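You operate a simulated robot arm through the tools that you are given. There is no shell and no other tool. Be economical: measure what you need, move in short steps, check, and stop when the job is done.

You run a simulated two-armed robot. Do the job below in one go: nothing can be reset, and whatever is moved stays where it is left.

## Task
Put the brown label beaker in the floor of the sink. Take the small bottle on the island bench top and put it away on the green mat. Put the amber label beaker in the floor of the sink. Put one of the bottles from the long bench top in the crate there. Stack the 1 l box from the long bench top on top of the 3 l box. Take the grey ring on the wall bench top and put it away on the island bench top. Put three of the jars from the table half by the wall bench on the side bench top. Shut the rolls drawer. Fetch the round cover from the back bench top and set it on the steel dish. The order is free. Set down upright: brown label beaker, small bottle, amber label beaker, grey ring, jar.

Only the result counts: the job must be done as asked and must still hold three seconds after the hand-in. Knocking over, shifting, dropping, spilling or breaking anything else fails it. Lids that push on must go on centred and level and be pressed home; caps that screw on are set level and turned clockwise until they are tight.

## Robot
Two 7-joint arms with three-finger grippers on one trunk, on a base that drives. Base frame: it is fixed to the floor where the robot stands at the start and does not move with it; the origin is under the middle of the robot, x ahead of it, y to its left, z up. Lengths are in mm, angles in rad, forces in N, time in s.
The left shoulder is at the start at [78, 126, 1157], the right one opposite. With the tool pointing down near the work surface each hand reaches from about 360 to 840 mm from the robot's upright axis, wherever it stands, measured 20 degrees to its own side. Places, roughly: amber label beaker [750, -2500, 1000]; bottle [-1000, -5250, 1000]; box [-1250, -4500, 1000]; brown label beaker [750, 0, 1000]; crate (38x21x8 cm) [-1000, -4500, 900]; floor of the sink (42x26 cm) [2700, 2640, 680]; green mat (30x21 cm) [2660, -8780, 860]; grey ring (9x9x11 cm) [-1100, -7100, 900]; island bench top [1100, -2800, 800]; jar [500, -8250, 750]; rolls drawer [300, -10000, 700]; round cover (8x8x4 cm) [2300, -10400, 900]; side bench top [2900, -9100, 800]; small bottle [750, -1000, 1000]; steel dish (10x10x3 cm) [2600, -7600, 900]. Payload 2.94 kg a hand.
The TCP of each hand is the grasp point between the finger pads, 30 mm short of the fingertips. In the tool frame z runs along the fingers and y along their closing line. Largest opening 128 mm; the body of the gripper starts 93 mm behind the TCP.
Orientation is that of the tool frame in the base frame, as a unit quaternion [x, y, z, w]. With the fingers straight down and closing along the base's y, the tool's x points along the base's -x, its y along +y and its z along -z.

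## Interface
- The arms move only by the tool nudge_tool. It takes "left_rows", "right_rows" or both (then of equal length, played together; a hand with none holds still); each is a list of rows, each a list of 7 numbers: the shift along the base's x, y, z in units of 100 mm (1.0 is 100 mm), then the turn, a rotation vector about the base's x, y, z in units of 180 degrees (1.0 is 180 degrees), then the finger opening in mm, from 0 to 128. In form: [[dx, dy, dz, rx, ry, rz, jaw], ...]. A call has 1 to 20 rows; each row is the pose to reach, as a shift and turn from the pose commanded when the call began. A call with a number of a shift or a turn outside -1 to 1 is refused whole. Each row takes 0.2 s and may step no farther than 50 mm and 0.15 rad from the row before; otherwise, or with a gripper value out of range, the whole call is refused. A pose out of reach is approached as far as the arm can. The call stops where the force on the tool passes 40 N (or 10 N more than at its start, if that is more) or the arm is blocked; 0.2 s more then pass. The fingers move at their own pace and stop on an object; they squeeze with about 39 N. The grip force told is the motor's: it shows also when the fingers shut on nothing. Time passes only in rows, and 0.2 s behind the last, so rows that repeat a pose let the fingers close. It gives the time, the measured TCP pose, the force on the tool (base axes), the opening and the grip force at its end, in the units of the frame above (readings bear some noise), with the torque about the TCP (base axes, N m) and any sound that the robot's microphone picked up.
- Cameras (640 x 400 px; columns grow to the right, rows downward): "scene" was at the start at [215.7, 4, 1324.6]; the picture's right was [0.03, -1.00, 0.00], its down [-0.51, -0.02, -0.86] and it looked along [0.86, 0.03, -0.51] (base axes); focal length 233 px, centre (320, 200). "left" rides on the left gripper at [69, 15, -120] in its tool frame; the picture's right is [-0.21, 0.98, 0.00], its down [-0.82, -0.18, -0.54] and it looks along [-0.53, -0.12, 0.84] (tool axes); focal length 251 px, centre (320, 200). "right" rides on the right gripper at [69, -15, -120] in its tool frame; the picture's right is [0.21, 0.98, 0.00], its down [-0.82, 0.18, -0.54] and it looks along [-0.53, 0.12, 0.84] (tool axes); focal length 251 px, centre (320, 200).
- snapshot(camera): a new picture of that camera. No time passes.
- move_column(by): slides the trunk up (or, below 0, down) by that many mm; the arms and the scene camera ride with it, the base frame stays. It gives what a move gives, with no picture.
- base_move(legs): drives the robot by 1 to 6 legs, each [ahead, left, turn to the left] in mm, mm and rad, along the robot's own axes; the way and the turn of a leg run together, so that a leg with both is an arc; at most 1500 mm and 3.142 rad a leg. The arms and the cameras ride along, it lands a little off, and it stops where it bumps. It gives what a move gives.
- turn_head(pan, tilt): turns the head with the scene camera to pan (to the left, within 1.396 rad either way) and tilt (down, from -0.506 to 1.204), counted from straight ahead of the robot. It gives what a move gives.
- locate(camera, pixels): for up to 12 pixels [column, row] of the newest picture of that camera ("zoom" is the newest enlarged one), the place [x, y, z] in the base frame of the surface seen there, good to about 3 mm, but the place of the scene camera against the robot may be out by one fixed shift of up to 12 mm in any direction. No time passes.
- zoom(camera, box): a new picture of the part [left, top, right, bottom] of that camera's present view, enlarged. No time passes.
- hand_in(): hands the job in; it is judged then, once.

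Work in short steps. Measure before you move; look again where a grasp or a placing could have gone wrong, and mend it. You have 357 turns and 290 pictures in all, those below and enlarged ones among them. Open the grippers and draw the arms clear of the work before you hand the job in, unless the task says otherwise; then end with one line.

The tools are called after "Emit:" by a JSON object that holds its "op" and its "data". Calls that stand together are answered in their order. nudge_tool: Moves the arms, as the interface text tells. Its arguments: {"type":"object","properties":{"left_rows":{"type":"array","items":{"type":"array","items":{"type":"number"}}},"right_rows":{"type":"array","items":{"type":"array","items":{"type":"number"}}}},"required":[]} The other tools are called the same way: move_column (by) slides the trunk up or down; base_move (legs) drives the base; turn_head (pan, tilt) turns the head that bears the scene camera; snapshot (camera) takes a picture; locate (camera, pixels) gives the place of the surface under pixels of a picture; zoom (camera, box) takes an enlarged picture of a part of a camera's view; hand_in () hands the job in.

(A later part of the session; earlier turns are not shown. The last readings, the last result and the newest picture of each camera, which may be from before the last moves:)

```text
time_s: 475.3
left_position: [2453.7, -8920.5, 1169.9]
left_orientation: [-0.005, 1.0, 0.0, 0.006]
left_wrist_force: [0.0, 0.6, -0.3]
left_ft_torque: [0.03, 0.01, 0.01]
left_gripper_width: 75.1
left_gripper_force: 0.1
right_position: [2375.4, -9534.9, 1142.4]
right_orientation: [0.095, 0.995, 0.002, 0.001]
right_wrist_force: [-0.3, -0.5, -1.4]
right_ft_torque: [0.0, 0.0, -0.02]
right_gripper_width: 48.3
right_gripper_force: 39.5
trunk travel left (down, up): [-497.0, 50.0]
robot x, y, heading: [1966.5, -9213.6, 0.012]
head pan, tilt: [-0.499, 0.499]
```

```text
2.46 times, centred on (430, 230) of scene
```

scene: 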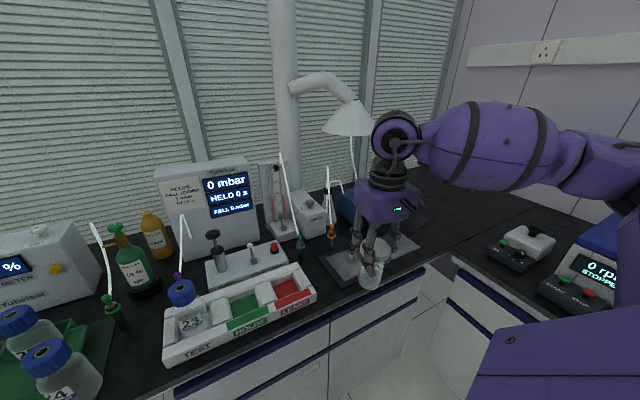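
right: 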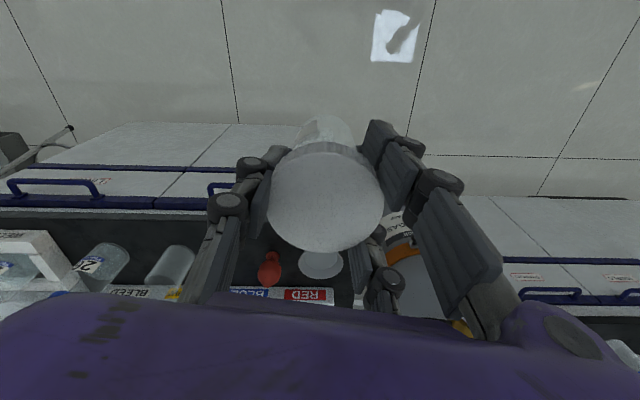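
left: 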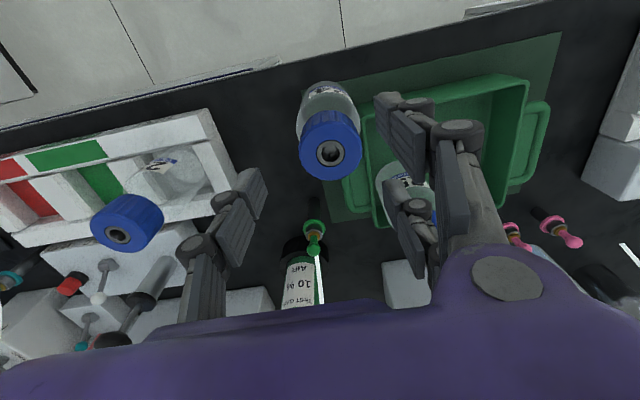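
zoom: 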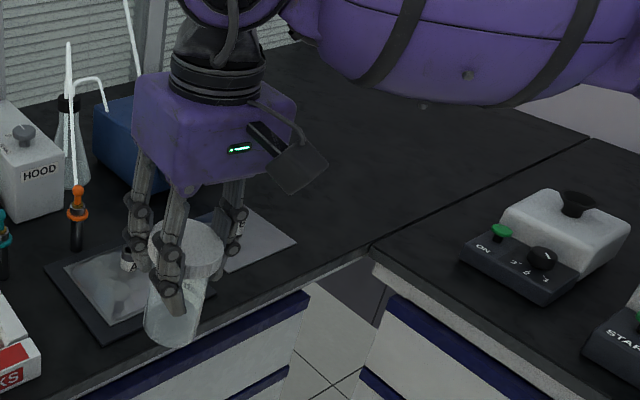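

The side bench includes the corner up to a seam at x≈2515, so jars can stand around (2640,-9940). I drive 400 mm right and 70 mm ahead.

Emit:
{"op": "base_move", "data": {"legs": [[0, -400, 0], [70, 0, 0]]}}

Emit:
{"op": "nudge_tool", "data": {"right_rows": [[0.4, 0, 0, 0, 0, 0, 40], [0.8, 0, 0, 0, 0, 0, 40], [1.0, 0, -0.3, 0, 0, 0, 40]]}}

Emit:
{"op": "snapshot", "data": {"camera": "right"}}

Emit:
{"op": "snapshot", "data": {"camera": "scene"}}

```text
time_s: 480.0
left_position: [2524.2, -9321.3, 1171.6]
left_orientation: [-0.005, 1.0, 0.0, 0.006]
left_wrist_force: [1.2, 1.2, 0.1]
left_ft_torque: [-0.02, 0.05, 0.04]
left_gripper_width: 75.0
left_gripper_force: 0.1
right_position: [2445.3, -9936.7, 1144.4]
right_orientation: [0.096, 0.995, 0.004, 0.001]
right_wrist_force: [-0.8, 0.4, -1.1]
right_ft_torque: [-0.02, 0.06, 0.0]
right_gripper_width: 48.3
right_gripper_force: 39.1
trunk travel left (down, up): [-497.0, 50.0]
robot x, y, heading: [2032.8, -9616.2, 0.002]
head pan, tilt: [-0.499, 0.499]
```

```text
time_s: 480.8
left_position: [2526.4, -9321.2, 1168.3]
left_orientation: [-0.004, 1.0, 0.0, 0.005]
left_wrist_force: [-0.4, 0.2, 0.9]
left_ft_torque: [0.01, -0.02, -0.02]
left_gripper_width: 74.8
left_gripper_force: 0.1
right_position: [2547.2, -9935.2, 1115.2]
right_orientation: [0.097, 0.995, 0.003, 0.0]
right_wrist_force: [-0.5, 0.3, -1.0]
right_ft_torque: [0.0, 0.0, 0.01]
right_gripper_width: 48.2
right_gripper_force: 39.1
trunk travel left (down, up): [-497.0, 50.0]
robot x, y, heading: [2031.8, -9614.1, 0.003]
head pan, tilt: [-0.499, 0.499]
```

```text
158 pictures are left
```

right: 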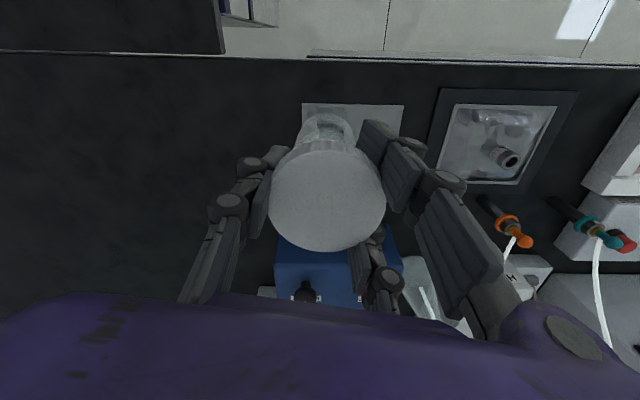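

```text
157 pictures are left
```

scene: 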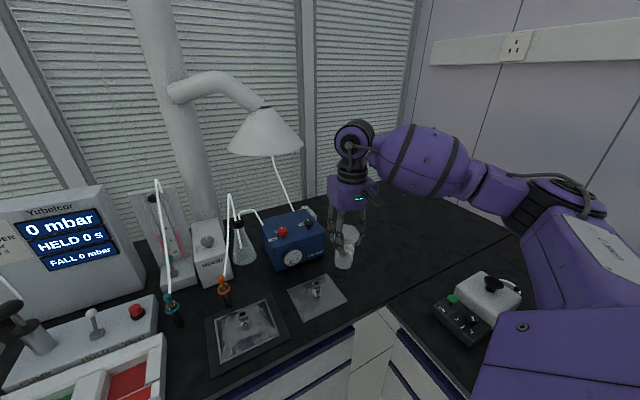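

A small grey plate lies under the jar; free space is further right (−y). I measure the plate's edge.

Emit:
{"op": "locate", "data": {"camera": "right", "pixels": [[303, 108], [220, 130], [150, 150], [260, 160], [275, 270], [200, 60], [100, 100], [225, 50]]}}

```text
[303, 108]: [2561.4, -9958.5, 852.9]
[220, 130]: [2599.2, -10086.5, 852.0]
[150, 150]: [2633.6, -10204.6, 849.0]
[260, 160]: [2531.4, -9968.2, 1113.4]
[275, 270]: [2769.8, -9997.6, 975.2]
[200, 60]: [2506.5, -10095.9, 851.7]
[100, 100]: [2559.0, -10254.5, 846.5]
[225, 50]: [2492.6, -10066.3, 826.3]
```

The plate ends at y≈-9958, so I put the jar at about (2620,-10070). I move over there.

Emit:
{"op": "nudge_tool", "data": {"right_rows": [[0.2, -0.4, 0, 0, 0, 0, 40], [0.4, -0.8, -0.1, 0, 0, 0, 40], [0.7, -1.0, -0.3, 0, 0, 0, 40]]}}

Emit:
{"op": "nudge_tool", "data": {"right_rows": [[0, -0.35, 0, 0, 0, 0, 40], [0, -0.35, -0.4, 0, 0, 0, 40], [0, -0.35, -0.8, 0, 0, 0, 40]]}}

Emit:
{"op": "snapshot", "data": {"camera": "right"}}

Emit:
{"op": "locate", "data": {"camera": "right", "pixels": [[325, 200], [300, 200], [350, 200], [325, 230], [325, 115], [200, 120], [420, 90]]}}

```text
time_s: 481.6
left_position: [2528.0, -9320.6, 1168.1]
left_orientation: [-0.005, 1.0, 0.0, 0.005]
left_wrist_force: [0.3, 0.0, -0.1]
left_ft_torque: [-0.02, 0.02, -0.02]
left_gripper_width: 75.0
left_gripper_force: 0.0
right_position: [2619.9, -10036.9, 1079.1]
right_orientation: [0.097, 0.995, 0.003, 0.0]
right_wrist_force: [0.2, 0.2, -1.6]
right_ft_torque: [0.04, 0.05, 0.01]
right_gripper_width: 48.4
right_gripper_force: 39.0
trunk travel left (down, up): [-497.0, 50.0]
robot x, y, heading: [2031.1, -9613.4, 0.004]
head pan, tilt: [-0.499, 0.499]
```

```text
time_s: 482.4
left_position: [2525.0, -9320.5, 1169.4]
left_orientation: [-0.004, 1.0, 0.0, 0.006]
left_wrist_force: [0.4, -0.6, 0.6]
left_ft_torque: [-0.01, 0.01, 0.0]
left_gripper_width: 74.8
left_gripper_force: 0.1
right_position: [2617.4, -10069.7, 1000.5]
right_orientation: [0.096, 0.995, 0.004, 0.0]
right_wrist_force: [0.5, 0.0, -1.2]
right_ft_torque: [0.02, 0.03, -0.02]
right_gripper_width: 48.6
right_gripper_force: 39.4
trunk travel left (down, up): [-497.0, 50.0]
robot x, y, heading: [2032.1, -9613.9, 0.004]
head pan, tilt: [-0.499, 0.499]
```

```text
156 pictures are left
```

right: 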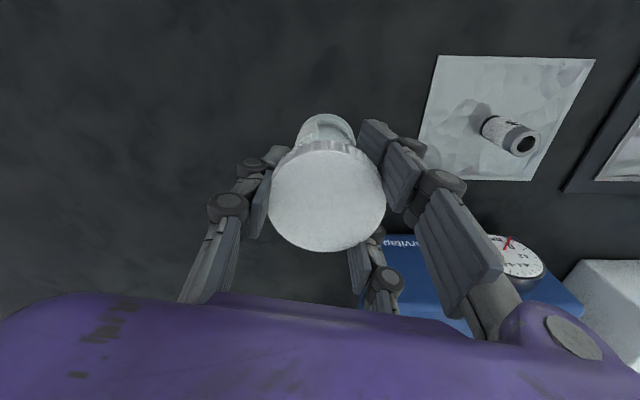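

```text
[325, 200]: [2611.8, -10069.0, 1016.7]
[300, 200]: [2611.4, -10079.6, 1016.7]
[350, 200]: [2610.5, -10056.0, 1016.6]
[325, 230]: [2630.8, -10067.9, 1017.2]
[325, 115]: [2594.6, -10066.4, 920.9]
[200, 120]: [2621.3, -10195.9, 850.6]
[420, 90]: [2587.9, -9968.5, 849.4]
```

Cap top is TCP+16.5, so contact at ≈938–939. I lower 56 mm, then feel.

Emit:
{"op": "nudge_tool", "data": {"right_rows": [[0, 0, -0.3, 0, 0, 0, 40], [0, 0, -0.5, 0, 0, 0, 40], [0, 0, -0.58, 0, 0, 0, 40], [0, 0, -0.61, 0, 0, 0, 40], [0, 0, -0.61, 0, 0, 0, 40]]}}

```text
time_s: 483.6
left_position: [2525.3, -9321.2, 1169.2]
left_orientation: [-0.003, 1.0, 0.0, 0.006]
left_wrist_force: [-0.5, 0.1, -0.7]
left_ft_torque: [0.0, 0.0, -0.01]
left_gripper_width: 75.0
left_gripper_force: 0.0
right_position: [2616.5, -10070.3, 942.7]
right_orientation: [0.096, 0.995, 0.002, 0.001]
right_wrist_force: [-0.6, 1.2, -1.1]
right_ft_torque: [0.0, -0.02, -0.01]
right_gripper_width: 48.7
right_gripper_force: 38.6
trunk travel left (down, up): [-497.0, 50.0]
robot x, y, heading: [2032.9, -9615.9, 0.006]
head pan, tilt: [-0.499, 0.499]
```

Emit:
{"op": "nudge_tool", "data": {"right_rows": [[0, 0, -0.02, 0, 0, 0, 40], [0, 0, -0.035, 0, 0, 0, 40], [0, 0, -0.035, 0, 0, 0, 40]]}}

```text
time_s: 484.4
left_position: [2523.6, -9323.3, 1169.6]
left_orientation: [-0.003, 1.0, 0.0, 0.006]
left_wrist_force: [-0.4, -0.2, 0.6]
left_ft_torque: [-0.02, 0.01, 0.02]
left_gripper_width: 75.0
left_gripper_force: 0.0
right_position: [2617.8, -10071.2, 938.9]
right_orientation: [0.096, 0.995, 0.003, 0.0]
right_wrist_force: [0.7, 0.5, -1.0]
right_ft_torque: [-0.01, 0.0, -0.01]
right_gripper_width: 48.6
right_gripper_force: 39.4
trunk travel left (down, up): [-497.0, 50.0]
robot x, y, heading: [2036.1, -9616.5, 0.005]
head pan, tilt: [-0.499, 0.499]
```

Emit:
{"op": "nudge_tool", "data": {"right_rows": [[0, 0, -0.015, 0, 0, 0, 40], [0, 0, -0.03, 0, 0, 0, 40], [0, 0, -0.03, 0, 0, 0, 40]]}}

```text
time_s: 485.2
left_position: [2523.0, -9320.3, 1169.5]
left_orientation: [-0.004, 1.0, 0.0, 0.007]
left_wrist_force: [-0.1, -0.4, 0.3]
left_ft_torque: [0.0, 0.0, -0.02]
left_gripper_width: 75.0
left_gripper_force: 0.1
right_position: [2617.2, -10070.6, 937.3]
right_orientation: [0.096, 0.995, 0.003, 0.002]
right_wrist_force: [0.8, -0.8, 9.7]
right_ft_torque: [-0.12, 0.19, -0.03]
right_gripper_width: 48.4
right_gripper_force: 39.1
trunk travel left (down, up): [-497.0, 50.0]
robot x, y, heading: [2036.7, -9617.1, 0.006]
head pan, tilt: [-0.499, 0.499]
```

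Contact (9.7 N). I ease 1 mm, release, and rise.

Emit:
{"op": "nudge_tool", "data": {"right_rows": [[0, 0, 0.01, 0, 0, 0, 60], [0, 0, 0.01, 0, 0, 0, 85], [0, 0, 0.01, 0, 0, 0, 85], [0, 0, 0.4, 0, 0, 0, 85], [0, 0, 0.8, 0, 0, 0, 85], [-0.1, 0, 1.0, 0, 0, 0, 85]]}}

Emit:
{"op": "nudge_tool", "data": {"right_rows": [[-0.4, 0.1, 0.2, 0, 0, 0, 85], [-0.8, 0.3, 0.4, 0, 0, 0, 85], [-1.0, 0.5, 0.8, 0, 0, 0, 85]]}}

Emit:
{"op": "snapshot", "data": {"camera": "scene"}}

```text
time_s: 486.6
left_position: [2524.5, -9321.2, 1170.6]
left_orientation: [-0.004, 1.0, 0.001, 0.006]
left_wrist_force: [0.1, -0.6, -0.1]
left_ft_torque: [-0.02, -0.03, -0.01]
left_gripper_width: 75.1
left_gripper_force: 0.1
right_position: [2605.3, -10070.6, 1037.2]
right_orientation: [0.096, 0.995, 0.003, 0.002]
right_wrist_force: [-0.1, 0.2, -0.3]
right_ft_torque: [0.01, -0.02, 0.03]
right_gripper_width: 84.9
right_gripper_force: 0.0
trunk travel left (down, up): [-497.0, 50.0]
robot x, y, heading: [2035.0, -9612.8, 0.006]
head pan, tilt: [-0.499, 0.499]
```

```text
time_s: 487.4
left_position: [2525.5, -9319.8, 1170.4]
left_orientation: [-0.004, 1.0, 0.0, 0.006]
left_wrist_force: [0.7, 0.4, -0.1]
left_ft_torque: [-0.04, -0.06, 0.04]
left_gripper_width: 75.2
left_gripper_force: 0.0
right_position: [2503.6, -10019.5, 1116.2]
right_orientation: [0.096, 0.995, 0.003, 0.0]
right_wrist_force: [0.2, 0.2, 0.1]
right_ft_torque: [-0.01, -0.01, 0.02]
right_gripper_width: 85.4
right_gripper_force: 0.1
trunk travel left (down, up): [-497.0, 50.0]
robot x, y, heading: [2034.2, -9614.6, 0.002]
head pan, tilt: [-0.499, 0.499]
```

```text
155 pictures are left
```

scene: 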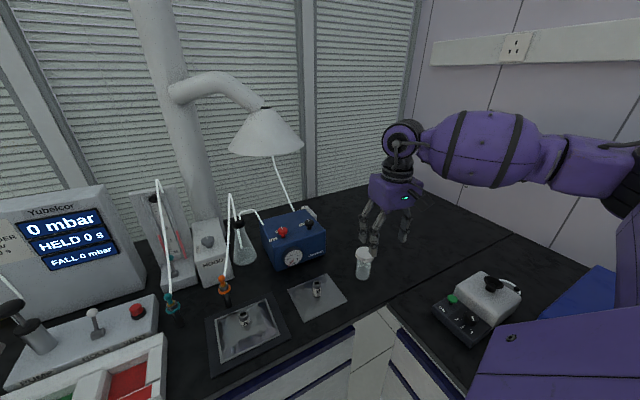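

The white jar stands on the side bench. Next the round cover on the back bench: I turn right to face it with the left hand on the cover's side, and look.

Emit:
{"op": "base_move", "data": {"legs": [[-40, 40, 0], [0, 0, -1.57]]}}

Emit:
{"op": "turn_head", "data": {"pan": 0.3, "tilt": 0.45}}

Emit:
{"op": "snapshot", "data": {"camera": "scene"}}

```text
time_s: 492.3
left_position: [2282.4, -10068.7, 1169.0]
left_orientation: [0.708, 0.706, -0.004, 0.005]
left_wrist_force: [0.8, -0.1, -0.1]
left_ft_torque: [0.0, -0.03, -0.02]
left_gripper_width: 75.1
left_gripper_force: 0.0
right_position: [1582.2, -10039.1, 1116.0]
right_orientation: [0.776, 0.631, 0.002, 0.002]
right_wrist_force: [0.2, 0.1, 0.1]
right_ft_torque: [0.0, 0.03, 0.01]
right_gripper_width: 84.9
right_gripper_force: 0.1
trunk travel left (down, up): [-497.0, 50.0]
robot x, y, heading: [1994.0, -9574.6, -1.576]
head pan, tilt: [-0.499, 0.499]
```

```text
time_s: 493.4
left_position: [2283.4, -10068.9, 1170.5]
left_orientation: [0.709, 0.705, -0.005, 0.005]
left_wrist_force: [-0.2, 0.2, 0.4]
left_ft_torque: [0.01, 0.0, 0.02]
left_gripper_width: 74.8
left_gripper_force: 0.0
right_position: [1583.1, -10039.8, 1117.0]
right_orientation: [0.776, 0.631, 0.001, 0.002]
right_wrist_force: [0.3, 0.5, -0.2]
right_ft_torque: [0.0, -0.03, -0.02]
right_gripper_width: 84.7
right_gripper_force: 0.1
trunk travel left (down, up): [-497.0, 50.0]
robot x, y, heading: [1995.0, -9571.7, -1.576]
head pan, tilt: [0.3, 0.45]
```

```text
154 pictures are left
```

scene: 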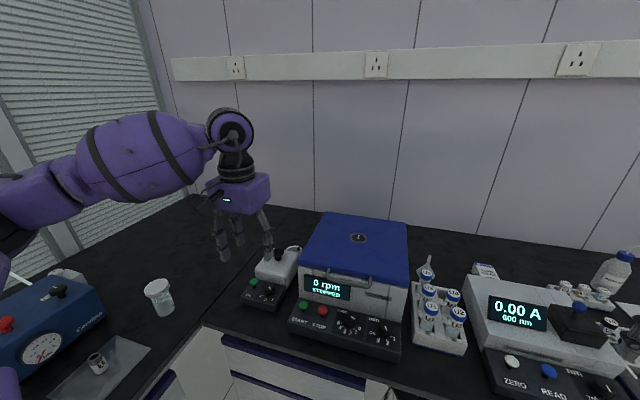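

I look closer around the mixer near (285,260) for the round cover.

Emit:
{"op": "zoom", "data": {"camera": "scene", "box": [190, 190, 420, 360]}}

Emit:
{"op": "locate", "data": {"camera": "scene", "pixels": [[290, 250], [280, 265], [265, 290], [360, 240], [240, 245], [160, 285], [350, 300], [425, 265]]}}

Emit:
{"op": "snapshot", "data": {"camera": "left"}}

```text
2.35 times, centred on (305, 275) of scene
```

zoom: 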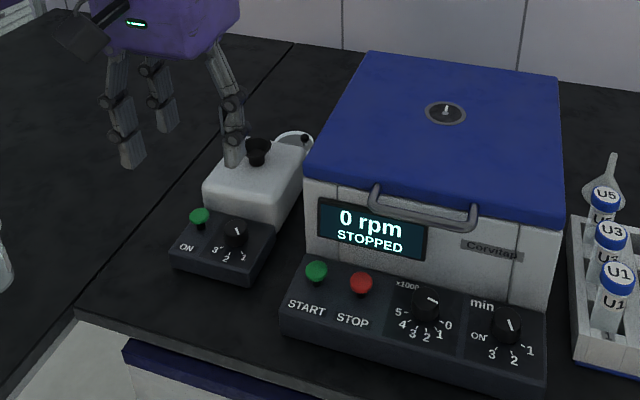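

```text
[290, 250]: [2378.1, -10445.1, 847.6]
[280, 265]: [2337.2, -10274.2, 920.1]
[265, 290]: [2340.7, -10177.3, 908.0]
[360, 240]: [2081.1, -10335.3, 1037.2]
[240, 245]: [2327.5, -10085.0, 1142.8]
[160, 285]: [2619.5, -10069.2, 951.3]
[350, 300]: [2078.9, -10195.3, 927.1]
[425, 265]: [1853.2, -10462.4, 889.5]
```

```text
152 pictures are left
```

left: 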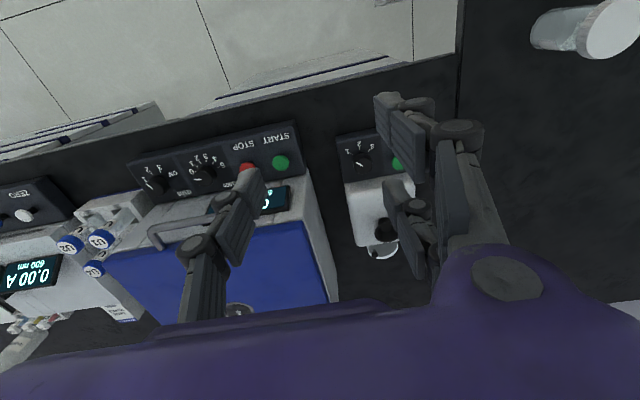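

A white round item with a knob peeks out behind the mixer. I drive 240 mm ahead to look down on it.

Emit:
{"op": "base_move", "data": {"legs": [[240, 0, 0]]}}

Emit:
{"op": "snapshot", "data": {"camera": "left"}}

Emit:
{"op": "snapshot", "data": {"camera": "scene"}}

```text
time_s: 495.2
left_position: [2283.0, -10302.7, 1169.3]
left_orientation: [0.708, 0.706, -0.004, 0.005]
left_wrist_force: [0.4, 0.7, 0.3]
left_ft_torque: [0.0, 0.02, 0.0]
left_gripper_width: 74.8
left_gripper_force: 0.1
right_position: [1582.7, -10277.3, 1116.8]
right_orientation: [0.775, 0.632, 0.001, 0.002]
right_wrist_force: [-0.7, 0.3, 0.5]
right_ft_torque: [-0.01, 0.01, 0.01]
right_gripper_width: 84.9
right_gripper_force: 0.1
trunk travel left (down, up): [-497.0, 50.0]
robot x, y, heading: [1992.9, -9815.7, -1.58]
head pan, tilt: [0.3, 0.45]
```

```text
151 pictures are left
```

left: 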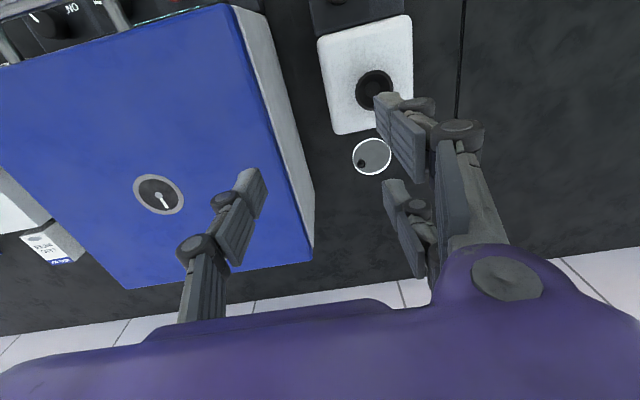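

```text
150 pictures are left
```

scene: 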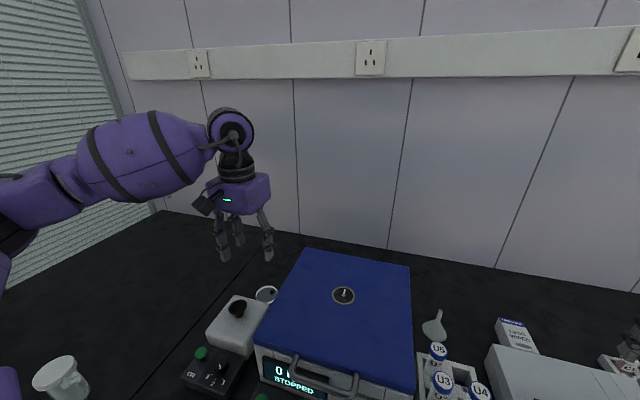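

Emit:
{"op": "zoom", "data": {"camera": "left", "box": [310, 100, 450, 220]}}

Emit:
{"op": "locate", "data": {"camera": "left", "pixels": [[372, 156], [354, 156], [390, 155], [372, 140], [372, 174], [361, 162], [345, 200], [372, 90]]}}

Emit:
{"op": "zoom", "data": {"camera": "scene", "box": [210, 260, 320, 340]}}

```text
3.33 times, centred on (380, 160) of left
```

zoom: 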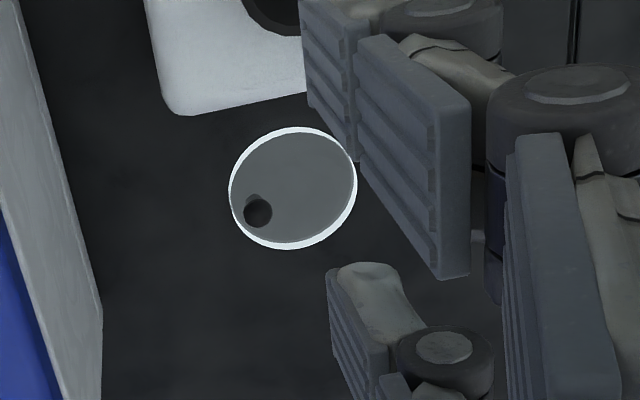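

```text
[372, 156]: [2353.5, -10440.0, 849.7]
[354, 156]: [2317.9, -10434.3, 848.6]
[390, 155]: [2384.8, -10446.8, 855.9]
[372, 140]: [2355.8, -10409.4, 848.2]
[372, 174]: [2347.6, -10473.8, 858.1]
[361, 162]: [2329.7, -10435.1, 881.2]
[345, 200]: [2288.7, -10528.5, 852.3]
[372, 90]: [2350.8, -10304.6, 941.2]
```

```text
5.00 times, centred on (265, 300) of scene
```

zoom: 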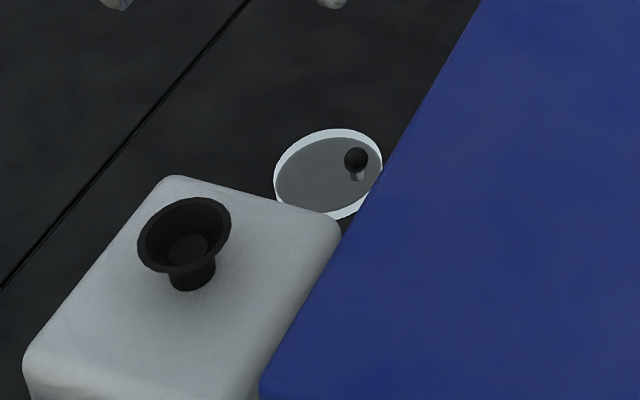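

The cover is an ≈78 mm disc at (2352,-10441) with an off-centre ball knob at (2330,-10435,881). I check clearances to the centrifuge and mixer.

Emit:
{"op": "locate", "data": {"camera": "left", "pixels": [[300, 240], [312, 200], [285, 130], [305, 235], [240, 20], [335, 130], [395, 100], [320, 60], [325, 250]]}}

Emit:
{"op": "locate", "data": {"camera": "zoom", "pixels": [[355, 158], [300, 170], [330, 135], [320, 225], [420, 100], [300, 350], [278, 180], [376, 170]]}}

```text
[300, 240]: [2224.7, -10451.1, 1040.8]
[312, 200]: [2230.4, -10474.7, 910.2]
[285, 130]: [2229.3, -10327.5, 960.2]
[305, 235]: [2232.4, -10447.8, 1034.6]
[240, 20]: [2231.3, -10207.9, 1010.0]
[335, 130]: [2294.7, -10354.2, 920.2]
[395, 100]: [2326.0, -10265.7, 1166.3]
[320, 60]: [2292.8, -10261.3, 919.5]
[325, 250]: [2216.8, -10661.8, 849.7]
```

```text
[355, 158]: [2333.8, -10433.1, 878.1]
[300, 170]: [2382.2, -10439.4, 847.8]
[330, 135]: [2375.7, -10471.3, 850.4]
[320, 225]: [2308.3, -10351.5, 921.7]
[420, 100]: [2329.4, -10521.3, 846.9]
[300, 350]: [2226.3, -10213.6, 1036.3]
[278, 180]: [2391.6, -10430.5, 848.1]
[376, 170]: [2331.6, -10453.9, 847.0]
```

Centrifuge side is at x≈2231, mixer back edge y≈-10355, so there is room. I move over the knob with the closing line towards the disc's centre (−15°).

Emit:
{"op": "nudge_tool", "data": {"left_rows": [[0.15, -0.3, -0.2, 0, 0, -0.03, 45], [0.3, -0.6, -0.4, 0, 0, -0.06, 45], [0.4, -0.9, -0.7, 0, 0, -0.085, 45], [0.48, -1.0, -1.0, 0, 0, -0.085, 45]]}}

Emit:
{"op": "nudge_tool", "data": {"left_rows": [[0, -0.3, -0.3, 0, 0, 0, 45], [0, -0.31, -0.7, 0, 0, 0, 45], [0, -0.31, -0.9, 0, 0, 0, 45]]}}

Emit:
{"op": "snapshot", "data": {"camera": "left"}}

```text
time_s: 496.2
left_position: [2332.6, -10403.3, 1068.6]
left_orientation: [0.796, 0.605, -0.005, 0.004]
left_wrist_force: [-0.9, 0.1, 0.1]
left_ft_torque: [0.01, 0.01, 0.0]
left_gripper_width: 45.1
left_gripper_force: 0.2
right_position: [1583.2, -10277.4, 1116.8]
right_orientation: [0.775, 0.632, 0.002, 0.002]
right_wrist_force: [0.3, -0.1, 0.2]
right_ft_torque: [0.03, -0.01, 0.03]
right_gripper_width: 85.1
right_gripper_force: 0.0
trunk travel left (down, up): [-497.0, 50.0]
robot x, y, heading: [1993.8, -9811.3, -1.577]
head pan, tilt: [0.3, 0.45]
```

```text
time_s: 497.0
left_position: [2333.0, -10433.8, 978.4]
left_orientation: [0.796, 0.606, -0.005, 0.003]
left_wrist_force: [0.2, 0.7, 0.3]
left_ft_torque: [0.02, 0.0, 0.02]
left_gripper_width: 45.2
left_gripper_force: 0.2
right_position: [1582.1, -10276.5, 1116.5]
right_orientation: [0.775, 0.632, 0.001, 0.003]
right_wrist_force: [-0.5, 0.1, 1.3]
right_ft_torque: [0.02, 0.02, 0.01]
right_gripper_width: 84.8
right_gripper_force: 0.1
trunk travel left (down, up): [-497.0, 50.0]
robot x, y, heading: [1994.6, -9814.8, -1.579]
head pan, tilt: [0.3, 0.45]
```

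```text
147 pictures are left
```

left: 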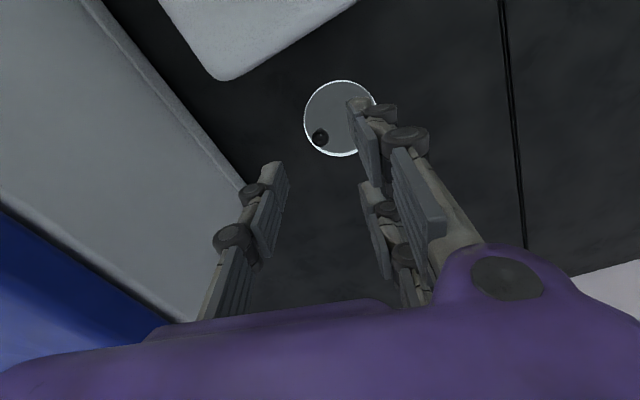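

I locate the knob and disc again from here.

Emit:
{"op": "locate", "data": {"camera": "left", "pixels": [[320, 137], [320, 133], [306, 120], [340, 83], [340, 155], [340, 120], [325, 146]]}}

Emit:
{"op": "zoom", "data": {"camera": "left", "box": [280, 60, 400, 170]}}

```text
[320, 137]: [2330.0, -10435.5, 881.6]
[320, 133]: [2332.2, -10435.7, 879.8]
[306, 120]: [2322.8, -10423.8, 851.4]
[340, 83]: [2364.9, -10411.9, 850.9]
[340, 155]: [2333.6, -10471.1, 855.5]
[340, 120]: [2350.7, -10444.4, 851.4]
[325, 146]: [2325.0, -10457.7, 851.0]
```

```text
3.64 times, centred on (340, 115) of left
```

zoom: 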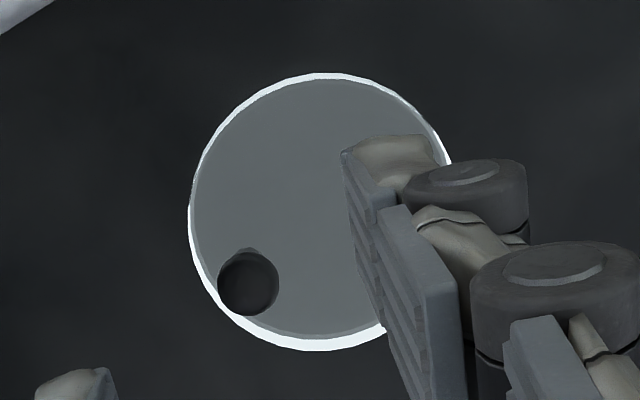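

Knob at (2331,-10436,882), disc top at z≈852. I lower to TCP 888 and close on the ball.

Emit:
{"op": "nudge_tool", "data": {"left_rows": [[-0.02, -0.02, -0.4, 0, 0, 0, 45], [-0.02, -0.02, -0.8, 0, 0, 0, 45], [-0.02, -0.02, -0.9, 0, 0, 0, 45], [-0.02, -0.02, -0.9, 0, 0, 0, 45]]}}

Emit:
{"op": "snapshot", "data": {"camera": "left"}}

```text
time_s: 498.0
left_position: [2327.5, -10438.0, 890.8]
left_orientation: [0.796, 0.605, -0.005, 0.004]
left_wrist_force: [0.4, -0.6, -1.4]
left_ft_torque: [0.02, -0.04, 0.04]
left_gripper_width: 44.9
left_gripper_force: 0.0
right_position: [1582.7, -10276.9, 1114.3]
right_orientation: [0.775, 0.631, 0.002, 0.001]
right_wrist_force: [0.8, 0.4, 0.0]
right_ft_torque: [-0.03, 0.0, -0.03]
right_gripper_width: 85.0
right_gripper_force: 0.0
trunk travel left (down, up): [-497.0, 50.0]
robot x, y, heading: [1991.9, -9810.7, -1.579]
head pan, tilt: [0.3, 0.45]
```

```text
145 pictures are left
```

left: 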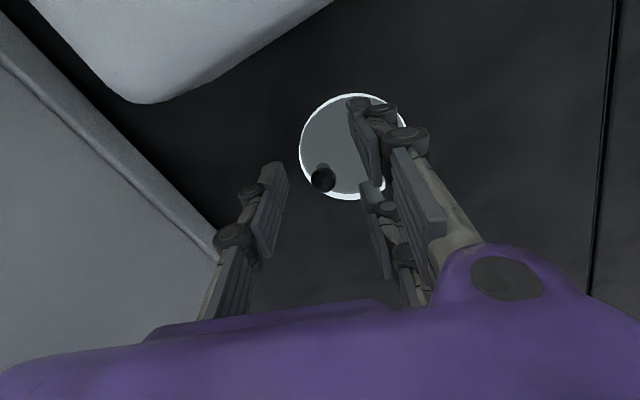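

Emit:
{"op": "locate", "data": {"camera": "left", "pixels": [[322, 178], [322, 185], [316, 176], [330, 176], [322, 170], [350, 150]]}}

```text
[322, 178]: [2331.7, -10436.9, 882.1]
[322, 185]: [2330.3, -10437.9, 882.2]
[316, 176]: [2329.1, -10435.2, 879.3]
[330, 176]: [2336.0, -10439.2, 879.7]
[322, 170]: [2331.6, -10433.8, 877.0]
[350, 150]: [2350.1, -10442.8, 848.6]
```

The ball's centre is about (2332,-10440,878). I shift 3 mm, lower 3 mm and close.

Emit:
{"op": "nudge_tool", "data": {"left_rows": [[0.02, -0.03, -0.03, 0, 0, 0, 45], [0.02, -0.03, -0.03, 0, 0, 0, 20], [0.02, -0.03, -0.03, 0, 0, 0, 5], [0.02, -0.03, -0.03, 0, 0, 0, 5]]}}

Emit:
{"op": "nudge_tool", "data": {"left_rows": [[0, 0, 0.2, 0, 0, 0, 5], [0, 0, 0.5, 0, 0, 0, 5], [0, 0, 0.9, 0, 0, 0, 5]]}}

Emit:
{"op": "snapshot", "data": {"camera": "left"}}

Emit:
{"op": "zoom", "data": {"camera": "scene", "box": [190, 180, 330, 320]}}

```text
time_s: 499.0
left_position: [2329.8, -10439.5, 885.7]
left_orientation: [0.795, 0.606, -0.005, 0.003]
left_wrist_force: [-0.4, 1.2, 6.1]
left_ft_torque: [0.14, -0.02, 0.0]
left_gripper_width: 0.1
left_gripper_force: 0.1
right_position: [1582.4, -10276.2, 1115.4]
right_orientation: [0.775, 0.632, 0.001, 0.001]
right_wrist_force: [0.2, -0.4, -0.7]
right_ft_torque: [0.03, -0.01, 0.01]
right_gripper_width: 85.0
right_gripper_force: 0.1
trunk travel left (down, up): [-497.0, 50.0]
robot x, y, heading: [1991.6, -9809.5, -1.576]
head pan, tilt: [0.3, 0.45]
```

```text
time_s: 499.8
left_position: [2330.0, -10439.6, 978.3]
left_orientation: [0.795, 0.606, -0.005, 0.003]
left_wrist_force: [-0.5, -0.9, 0.0]
left_ft_torque: [0.02, 0.0, -0.03]
left_gripper_width: 5.1
left_gripper_force: 0.1
right_position: [1582.2, -10277.4, 1117.4]
right_orientation: [0.775, 0.632, 0.001, 0.003]
right_wrist_force: [-0.7, 0.0, -0.3]
right_ft_torque: [-0.01, -0.01, 0.0]
right_gripper_width: 85.3
right_gripper_force: 0.1
trunk travel left (down, up): [-497.0, 50.0]
robot x, y, heading: [1995.7, -9811.8, -1.579]
head pan, tilt: [0.3, 0.45]
```

```text
144 pictures are left
```

left: 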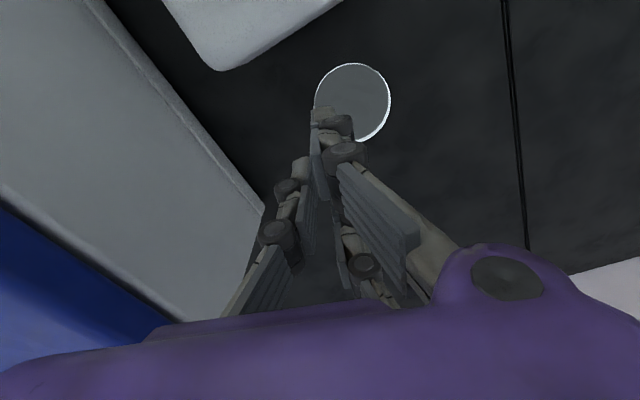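

```text
2.86 times, centred on (260, 250) of scene
```

zoom: 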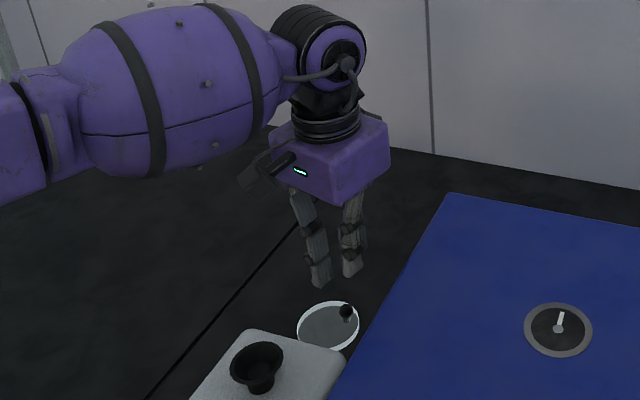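

The fingers missed the ball. I reopen and relocate the cover.

Emit:
{"op": "nudge_tool", "data": {"left_rows": [[0, 0, 0, 0, 0, 0, 60], [0, 0, 0, 0, 0, 0, 60]]}}

Emit:
{"op": "zoom", "data": {"camera": "left", "box": [270, 40, 410, 170]}}

Emit:
{"op": "snapshot", "data": {"camera": "left"}}

```text
time_s: 500.4
left_position: [2330.7, -10440.2, 978.3]
left_orientation: [0.795, 0.606, -0.005, 0.003]
left_wrist_force: [-1.2, -0.1, 0.6]
left_ft_torque: [-0.01, 0.0, -0.01]
left_gripper_width: 59.7
left_gripper_force: 0.1
right_position: [1584.0, -10276.7, 1114.8]
right_orientation: [0.775, 0.632, 0.003, 0.002]
right_wrist_force: [-0.5, -0.7, 0.2]
right_ft_torque: [0.01, -0.01, 0.01]
right_gripper_width: 84.9
right_gripper_force: 0.1
trunk travel left (down, up): [-497.0, 50.0]
robot x, y, heading: [1992.7, -9811.3, -1.579]
head pan, tilt: [0.3, 0.45]
```

```text
3.08 times, centred on (340, 105) of left
```

zoom: 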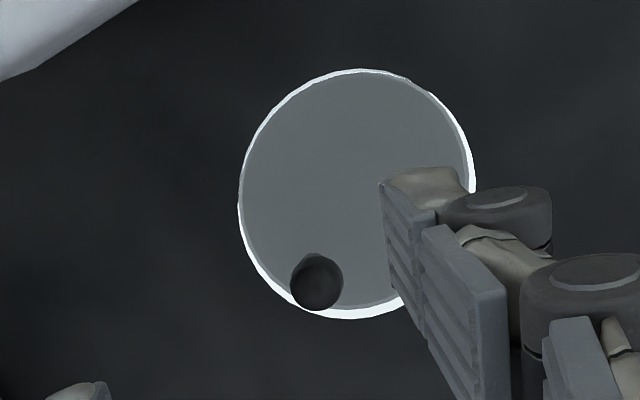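

```text
141 pictures are left
```

left: 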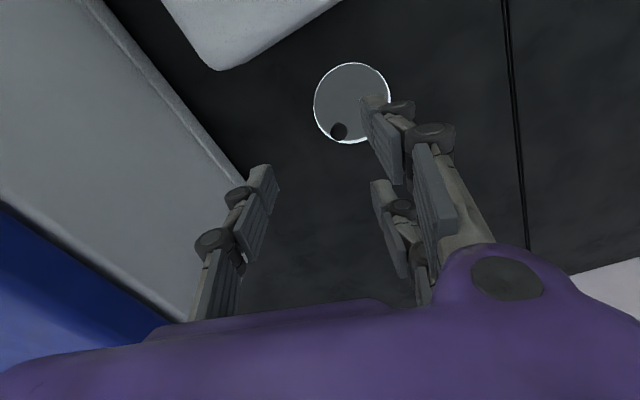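

Emit:
{"op": "locate", "data": {"camera": "left", "pixels": [[338, 131], [338, 136], [338, 126], [332, 131], [345, 131], [352, 64], [315, 105], [345, 142], [352, 95]]}}

```text
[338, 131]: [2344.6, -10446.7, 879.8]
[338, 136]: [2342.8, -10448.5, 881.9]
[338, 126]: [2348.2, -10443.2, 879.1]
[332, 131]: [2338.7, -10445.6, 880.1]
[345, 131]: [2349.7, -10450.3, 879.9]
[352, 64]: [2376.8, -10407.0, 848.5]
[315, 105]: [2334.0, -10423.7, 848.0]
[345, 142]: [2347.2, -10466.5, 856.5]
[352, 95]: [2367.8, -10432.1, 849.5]
```

The disc turned and slid a little: knob now ≈(2345,-10449), disc centre ≈(2365,-10437). I turn the hand +46° to line up with it and re-aim, slightly further from the robot.

Emit:
{"op": "nudge_tool", "data": {"left_rows": [[0.03, -0.02, 0, 0, 0, 0.045, 50], [0.06, -0.04, 0, 0, 0, 0.09, 50], [0.09, -0.06, 0, 0, 0, 0.135, 50], [0.12, -0.08, 0, 0, 0, 0.18, 50], [0.15, -0.1, 0, 0, 0, 0.225, 50], [0.15, -0.12, -0.3, 0, 0, 0.257, 50], [0.15, -0.12, -0.6, 0, 0, 0.257, 50]]}}

Emit:
{"op": "snapshot", "data": {"camera": "left"}}

```text
time_s: 502.0
left_position: [2346.6, -10452.1, 916.9]
left_orientation: [0.492, 0.871, -0.003, 0.005]
left_wrist_force: [0.1, -0.3, 0.2]
left_ft_torque: [0.02, -0.03, 0.01]
left_gripper_width: 50.0
left_gripper_force: 0.1
right_position: [1583.1, -10276.7, 1114.9]
right_orientation: [0.775, 0.632, 0.002, 0.002]
right_wrist_force: [-0.3, 0.0, 0.4]
right_ft_torque: [0.01, -0.02, -0.02]
right_gripper_width: 85.1
right_gripper_force: 0.0
trunk travel left (down, up): [-497.0, 50.0]
robot x, y, heading: [1993.2, -9810.9, -1.575]
head pan, tilt: [0.3, 0.45]
```

```text
140 pictures are left
```

left: 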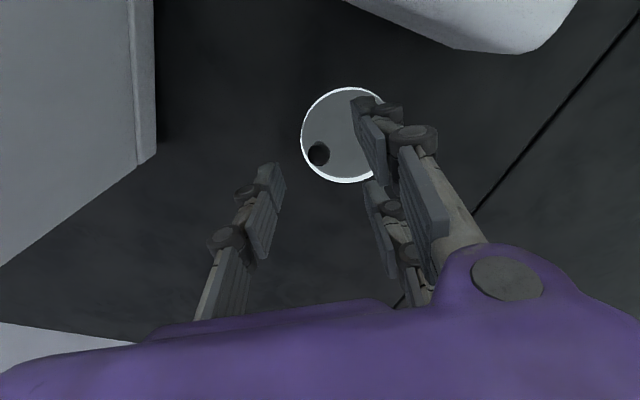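

By projection the ball sits ~6 mm off, and the disc's raised rim (z≈857) probably caught a fingertip last time. I correct (−3,+5.5) and stay higher, at TCP 893.

Emit:
{"op": "nudge_tool", "data": {"left_rows": [[-0.03, 0.055, 0, 0, 0, 0, 50], [-0.03, 0.055, -0.2, 0, 0, 0, 50], [-0.03, 0.055, -0.24, 0, 0, 0, 50], [-0.03, 0.055, -0.24, 0, 0, 0, 50]]}}

Emit:
{"op": "snapshot", "data": {"camera": "left"}}

Emit:
{"op": "zoom", "data": {"camera": "left", "box": [260, 80, 420, 250]}}

```text
time_s: 503.0
left_position: [2342.9, -10446.3, 892.2]
left_orientation: [0.493, 0.87, -0.003, 0.006]
left_wrist_force: [0.2, 0.2, -0.4]
left_ft_torque: [0.0, -0.01, 0.0]
left_gripper_width: 50.0
left_gripper_force: 0.2
right_position: [1582.5, -10276.3, 1115.7]
right_orientation: [0.775, 0.632, 0.002, 0.002]
right_wrist_force: [0.3, 0.1, -0.2]
right_ft_torque: [-0.01, -0.03, -0.02]
right_gripper_width: 85.0
right_gripper_force: 0.1
trunk travel left (down, up): [-497.0, 50.0]
robot x, y, heading: [1993.8, -9808.5, -1.578]
head pan, tilt: [0.3, 0.45]
```

```text
139 pictures are left
```

left: 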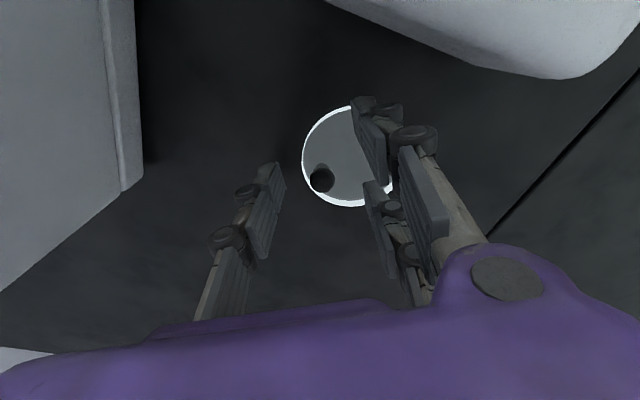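

```text
2.35 times, centred on (340, 165) of left
```

zoom: 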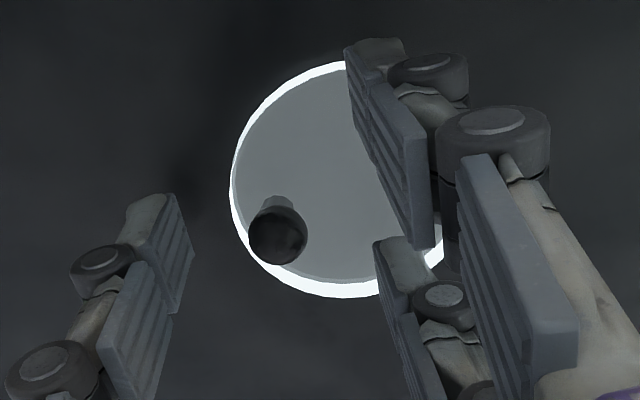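

The ball is centred between the pads as predicted. I close in stages.

Emit:
{"op": "nudge_tool", "data": {"left_rows": [[0, 0, 0, 0, 0, 0, 30], [0, 0, 0, 0, 0, 0, 20], [0, 0, 0, 0, 0, 0, 10], [0, 0, 0, 0, 0, 0, 0], [0, 0, 0, 0, 0, 0, 0]]}}

Emit:
{"op": "snapshot", "data": {"camera": "left"}}

```text
time_s: 504.2
left_position: [2342.8, -10446.4, 892.9]
left_orientation: [0.493, 0.87, -0.003, 0.005]
left_wrist_force: [0.5, -0.1, -0.1]
left_ft_torque: [0.02, 0.03, -0.02]
left_gripper_width: 0.1
left_gripper_force: 3.0
right_position: [1582.9, -10276.9, 1115.7]
right_orientation: [0.775, 0.633, 0.002, 0.003]
right_wrist_force: [0.2, 1.6, 0.5]
right_ft_torque: [-0.02, 0.02, -0.01]
right_gripper_width: 85.1
right_gripper_force: 0.0
trunk travel left (down, up): [-497.0, 50.0]
robot x, y, heading: [1993.5, -9809.1, -1.572]
head pan, tilt: [0.3, 0.45]
```

```text
137 pictures are left
```

left: 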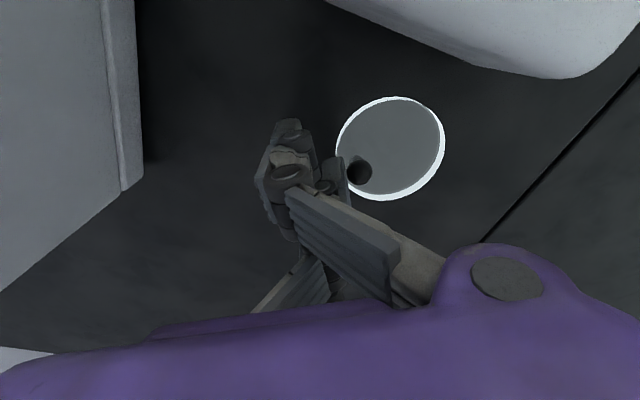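

The ball slips between the two right-hand digits (the gripper has one digit opposing two). I rise, open, and plan to grip the disc by its rim instead.

Emit:
{"op": "nudge_tool", "data": {"left_rows": [[0, 0, 0.4, 0, 0, 0, 0], [0, 0, 0.8, 0, 0, 0, 50], [0, 0, 1.0, 0, 0, 0, 105], [0, 0, 1.0, 0, 0, 0, 105]]}}

Emit:
{"op": "snapshot", "data": {"camera": "left"}}

Emit:
{"op": "zoom", "data": {"camera": "scene", "box": [190, 200, 330, 340]}}

```text
time_s: 505.2
left_position: [2340.8, -10447.2, 993.8]
left_orientation: [0.494, 0.87, -0.003, 0.006]
left_wrist_force: [-0.4, 0.0, -0.6]
left_ft_torque: [0.0, -0.03, 0.0]
left_gripper_width: 84.6
left_gripper_force: 0.0
right_position: [1582.0, -10276.1, 1115.7]
right_orientation: [0.775, 0.631, 0.002, 0.001]
right_wrist_force: [-0.2, 0.0, -0.9]
right_ft_torque: [0.02, 0.01, -0.02]
right_gripper_width: 85.0
right_gripper_force: 0.1
trunk travel left (down, up): [-497.0, 50.0]
robot x, y, heading: [1994.5, -9813.4, -1.578]
head pan, tilt: [0.3, 0.45]
```

```text
136 pictures are left
```

left: 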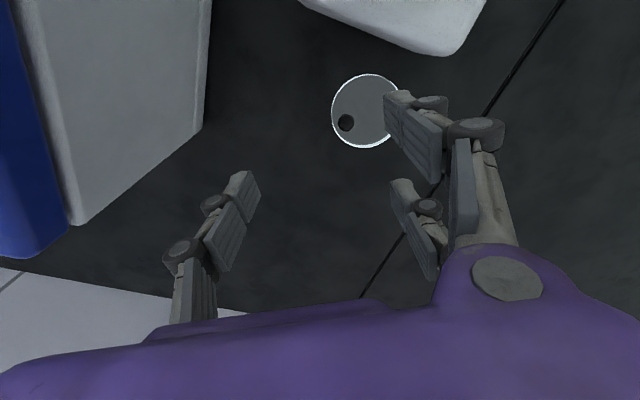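

```text
2.86 times, centred on (260, 270) of scene
```

zoom: 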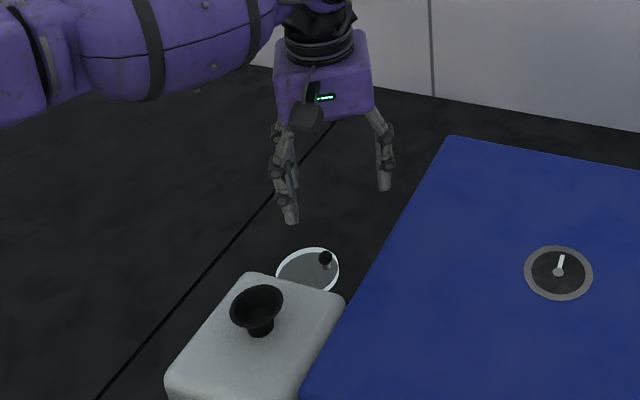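

Emit:
{"op": "locate", "data": {"camera": "left", "pixels": [[334, 112], [365, 77], [362, 146], [365, 110], [386, 140], [391, 92], [346, 123], [400, 55], [440, 40]]}}

```text
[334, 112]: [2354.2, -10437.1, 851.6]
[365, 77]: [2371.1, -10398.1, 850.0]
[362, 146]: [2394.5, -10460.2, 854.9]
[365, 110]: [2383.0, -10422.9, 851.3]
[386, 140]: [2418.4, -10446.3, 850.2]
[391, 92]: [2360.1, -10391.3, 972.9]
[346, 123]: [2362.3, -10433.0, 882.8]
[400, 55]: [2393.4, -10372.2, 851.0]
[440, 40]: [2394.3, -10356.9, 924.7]
```

Disc centre ≈(2386,-10428), radius ≈37, rim up to z≈857. I turn back −31° so the digits close along x, and centre over the disc at z≈935.

Emit:
{"op": "nudge_tool", "data": {"left_rows": [[0.12, 0.05, 0, 0, 0, -0.043, 105], [0.24, 0.1, 0, 0, 0, -0.086, 105], [0.36, 0.15, 0, 0, 0, -0.129, 105], [0.45, 0.19, 0, 0, 0, -0.172, 105], [0.45, 0.19, -0.3, 0, 0, -0.172, 105], [0.45, 0.19, -0.6, 0, 0, -0.172, 105]]}}

Emit:
{"op": "snapshot", "data": {"camera": "left"}}

```text
time_s: 506.6
left_position: [2389.1, -10429.4, 931.4]
left_orientation: [0.708, 0.706, -0.005, 0.003]
left_wrist_force: [0.3, -0.1, 0.3]
left_ft_torque: [0.01, -0.01, 0.01]
left_gripper_width: 105.0
left_gripper_force: 0.1
right_position: [1583.1, -10276.9, 1115.0]
right_orientation: [0.775, 0.632, 0.001, 0.002]
right_wrist_force: [-0.4, -0.1, -0.5]
right_ft_torque: [0.02, 0.04, 0.01]
right_gripper_width: 85.4
right_gripper_force: 0.0
trunk travel left (down, up): [-497.0, 50.0]
robot x, y, heading: [1990.3, -9810.6, -1.579]
head pan, tilt: [0.3, 0.45]
```

```text
134 pictures are left
```

left: 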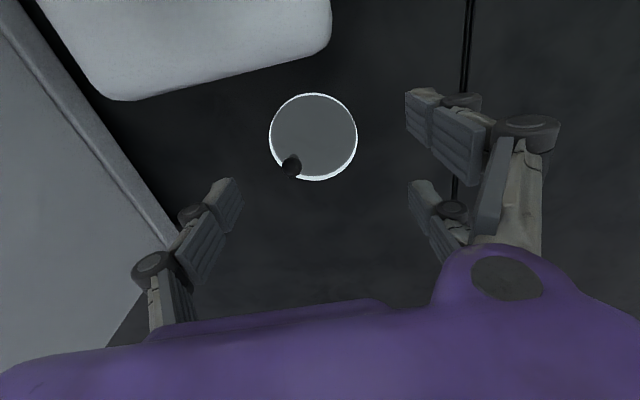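

By projection the disc centre is 5 mm to −x and 4 mm to +y. I correct and lower to TCP 881 (tips 3 mm above the bench), then look.

Emit:
{"op": "nudge_tool", "data": {"left_rows": [[-0.05, 0.04, 0, 0, 0, 0, 105], [-0.05, 0.04, -0.3, 0, 0, 0, 105], [-0.05, 0.04, -0.45, 0, 0, 0, 105], [-0.05, 0.04, -0.5, 0, 0, 0, 105], [-0.05, 0.04, -0.5, 0, 0, 0, 105]]}}

Emit:
{"op": "snapshot", "data": {"camera": "left"}}

```text
time_s: 507.8
left_position: [2382.9, -10424.6, 881.2]
left_orientation: [0.708, 0.706, -0.004, 0.004]
left_wrist_force: [0.5, 0.0, -0.1]
left_ft_torque: [0.01, 0.01, 0.0]
left_gripper_width: 104.8
left_gripper_force: 0.0
right_position: [1582.3, -10276.2, 1117.0]
right_orientation: [0.775, 0.632, 0.002, 0.002]
right_wrist_force: [-0.2, 0.9, 1.2]
right_ft_torque: [-0.01, -0.01, 0.01]
right_gripper_width: 85.0
right_gripper_force: 0.0
trunk travel left (down, up): [-497.0, 50.0]
robot x, y, heading: [1991.4, -9814.1, -1.575]
head pan, tilt: [0.3, 0.45]
```

```text
133 pictures are left
```

left: 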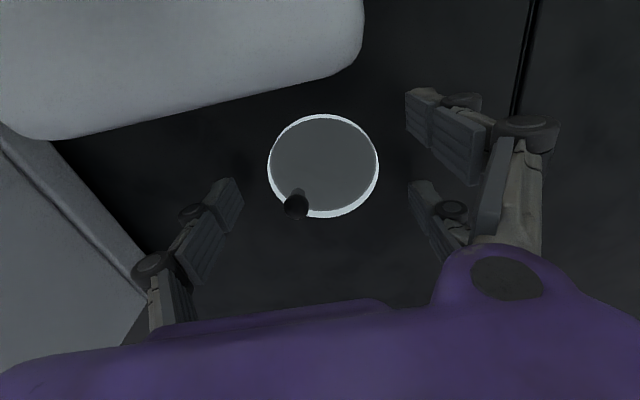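

Centred within 2 mm. I close on the rim.

Emit:
{"op": "nudge_tool", "data": {"left_rows": [[0, 0, 0, 0, 0, 0, 85], [0, 0, 0, 0, 0, 0, 70], [0, 0, 0, 0, 0, 0, 60], [0, 0, 0, 0, 0, 0, 60]]}}

Emit:
{"op": "snapshot", "data": {"camera": "left"}}

```text
time_s: 508.8
left_position: [2382.5, -10423.5, 881.3]
left_orientation: [0.707, 0.707, -0.005, 0.005]
left_wrist_force: [-0.3, -1.2, 0.4]
left_ft_torque: [0.0, 0.04, -0.01]
left_gripper_width: 63.3
left_gripper_force: 38.8
right_position: [1582.1, -10276.6, 1115.1]
right_orientation: [0.775, 0.632, 0.001, 0.002]
right_wrist_force: [-0.8, -0.1, 0.2]
right_ft_torque: [-0.01, 0.01, -0.03]
right_gripper_width: 85.1
right_gripper_force: 0.2
trunk travel left (down, up): [-497.0, 50.0]
robot x, y, heading: [1996.7, -9811.3, -1.575]
head pan, tilt: [0.3, 0.45]
```

```text
132 pictures are left
```

left: 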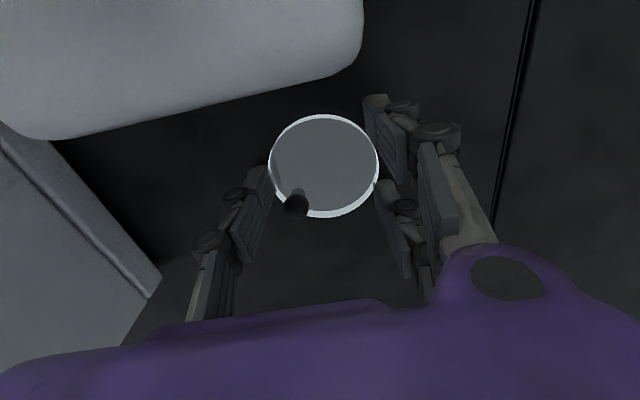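

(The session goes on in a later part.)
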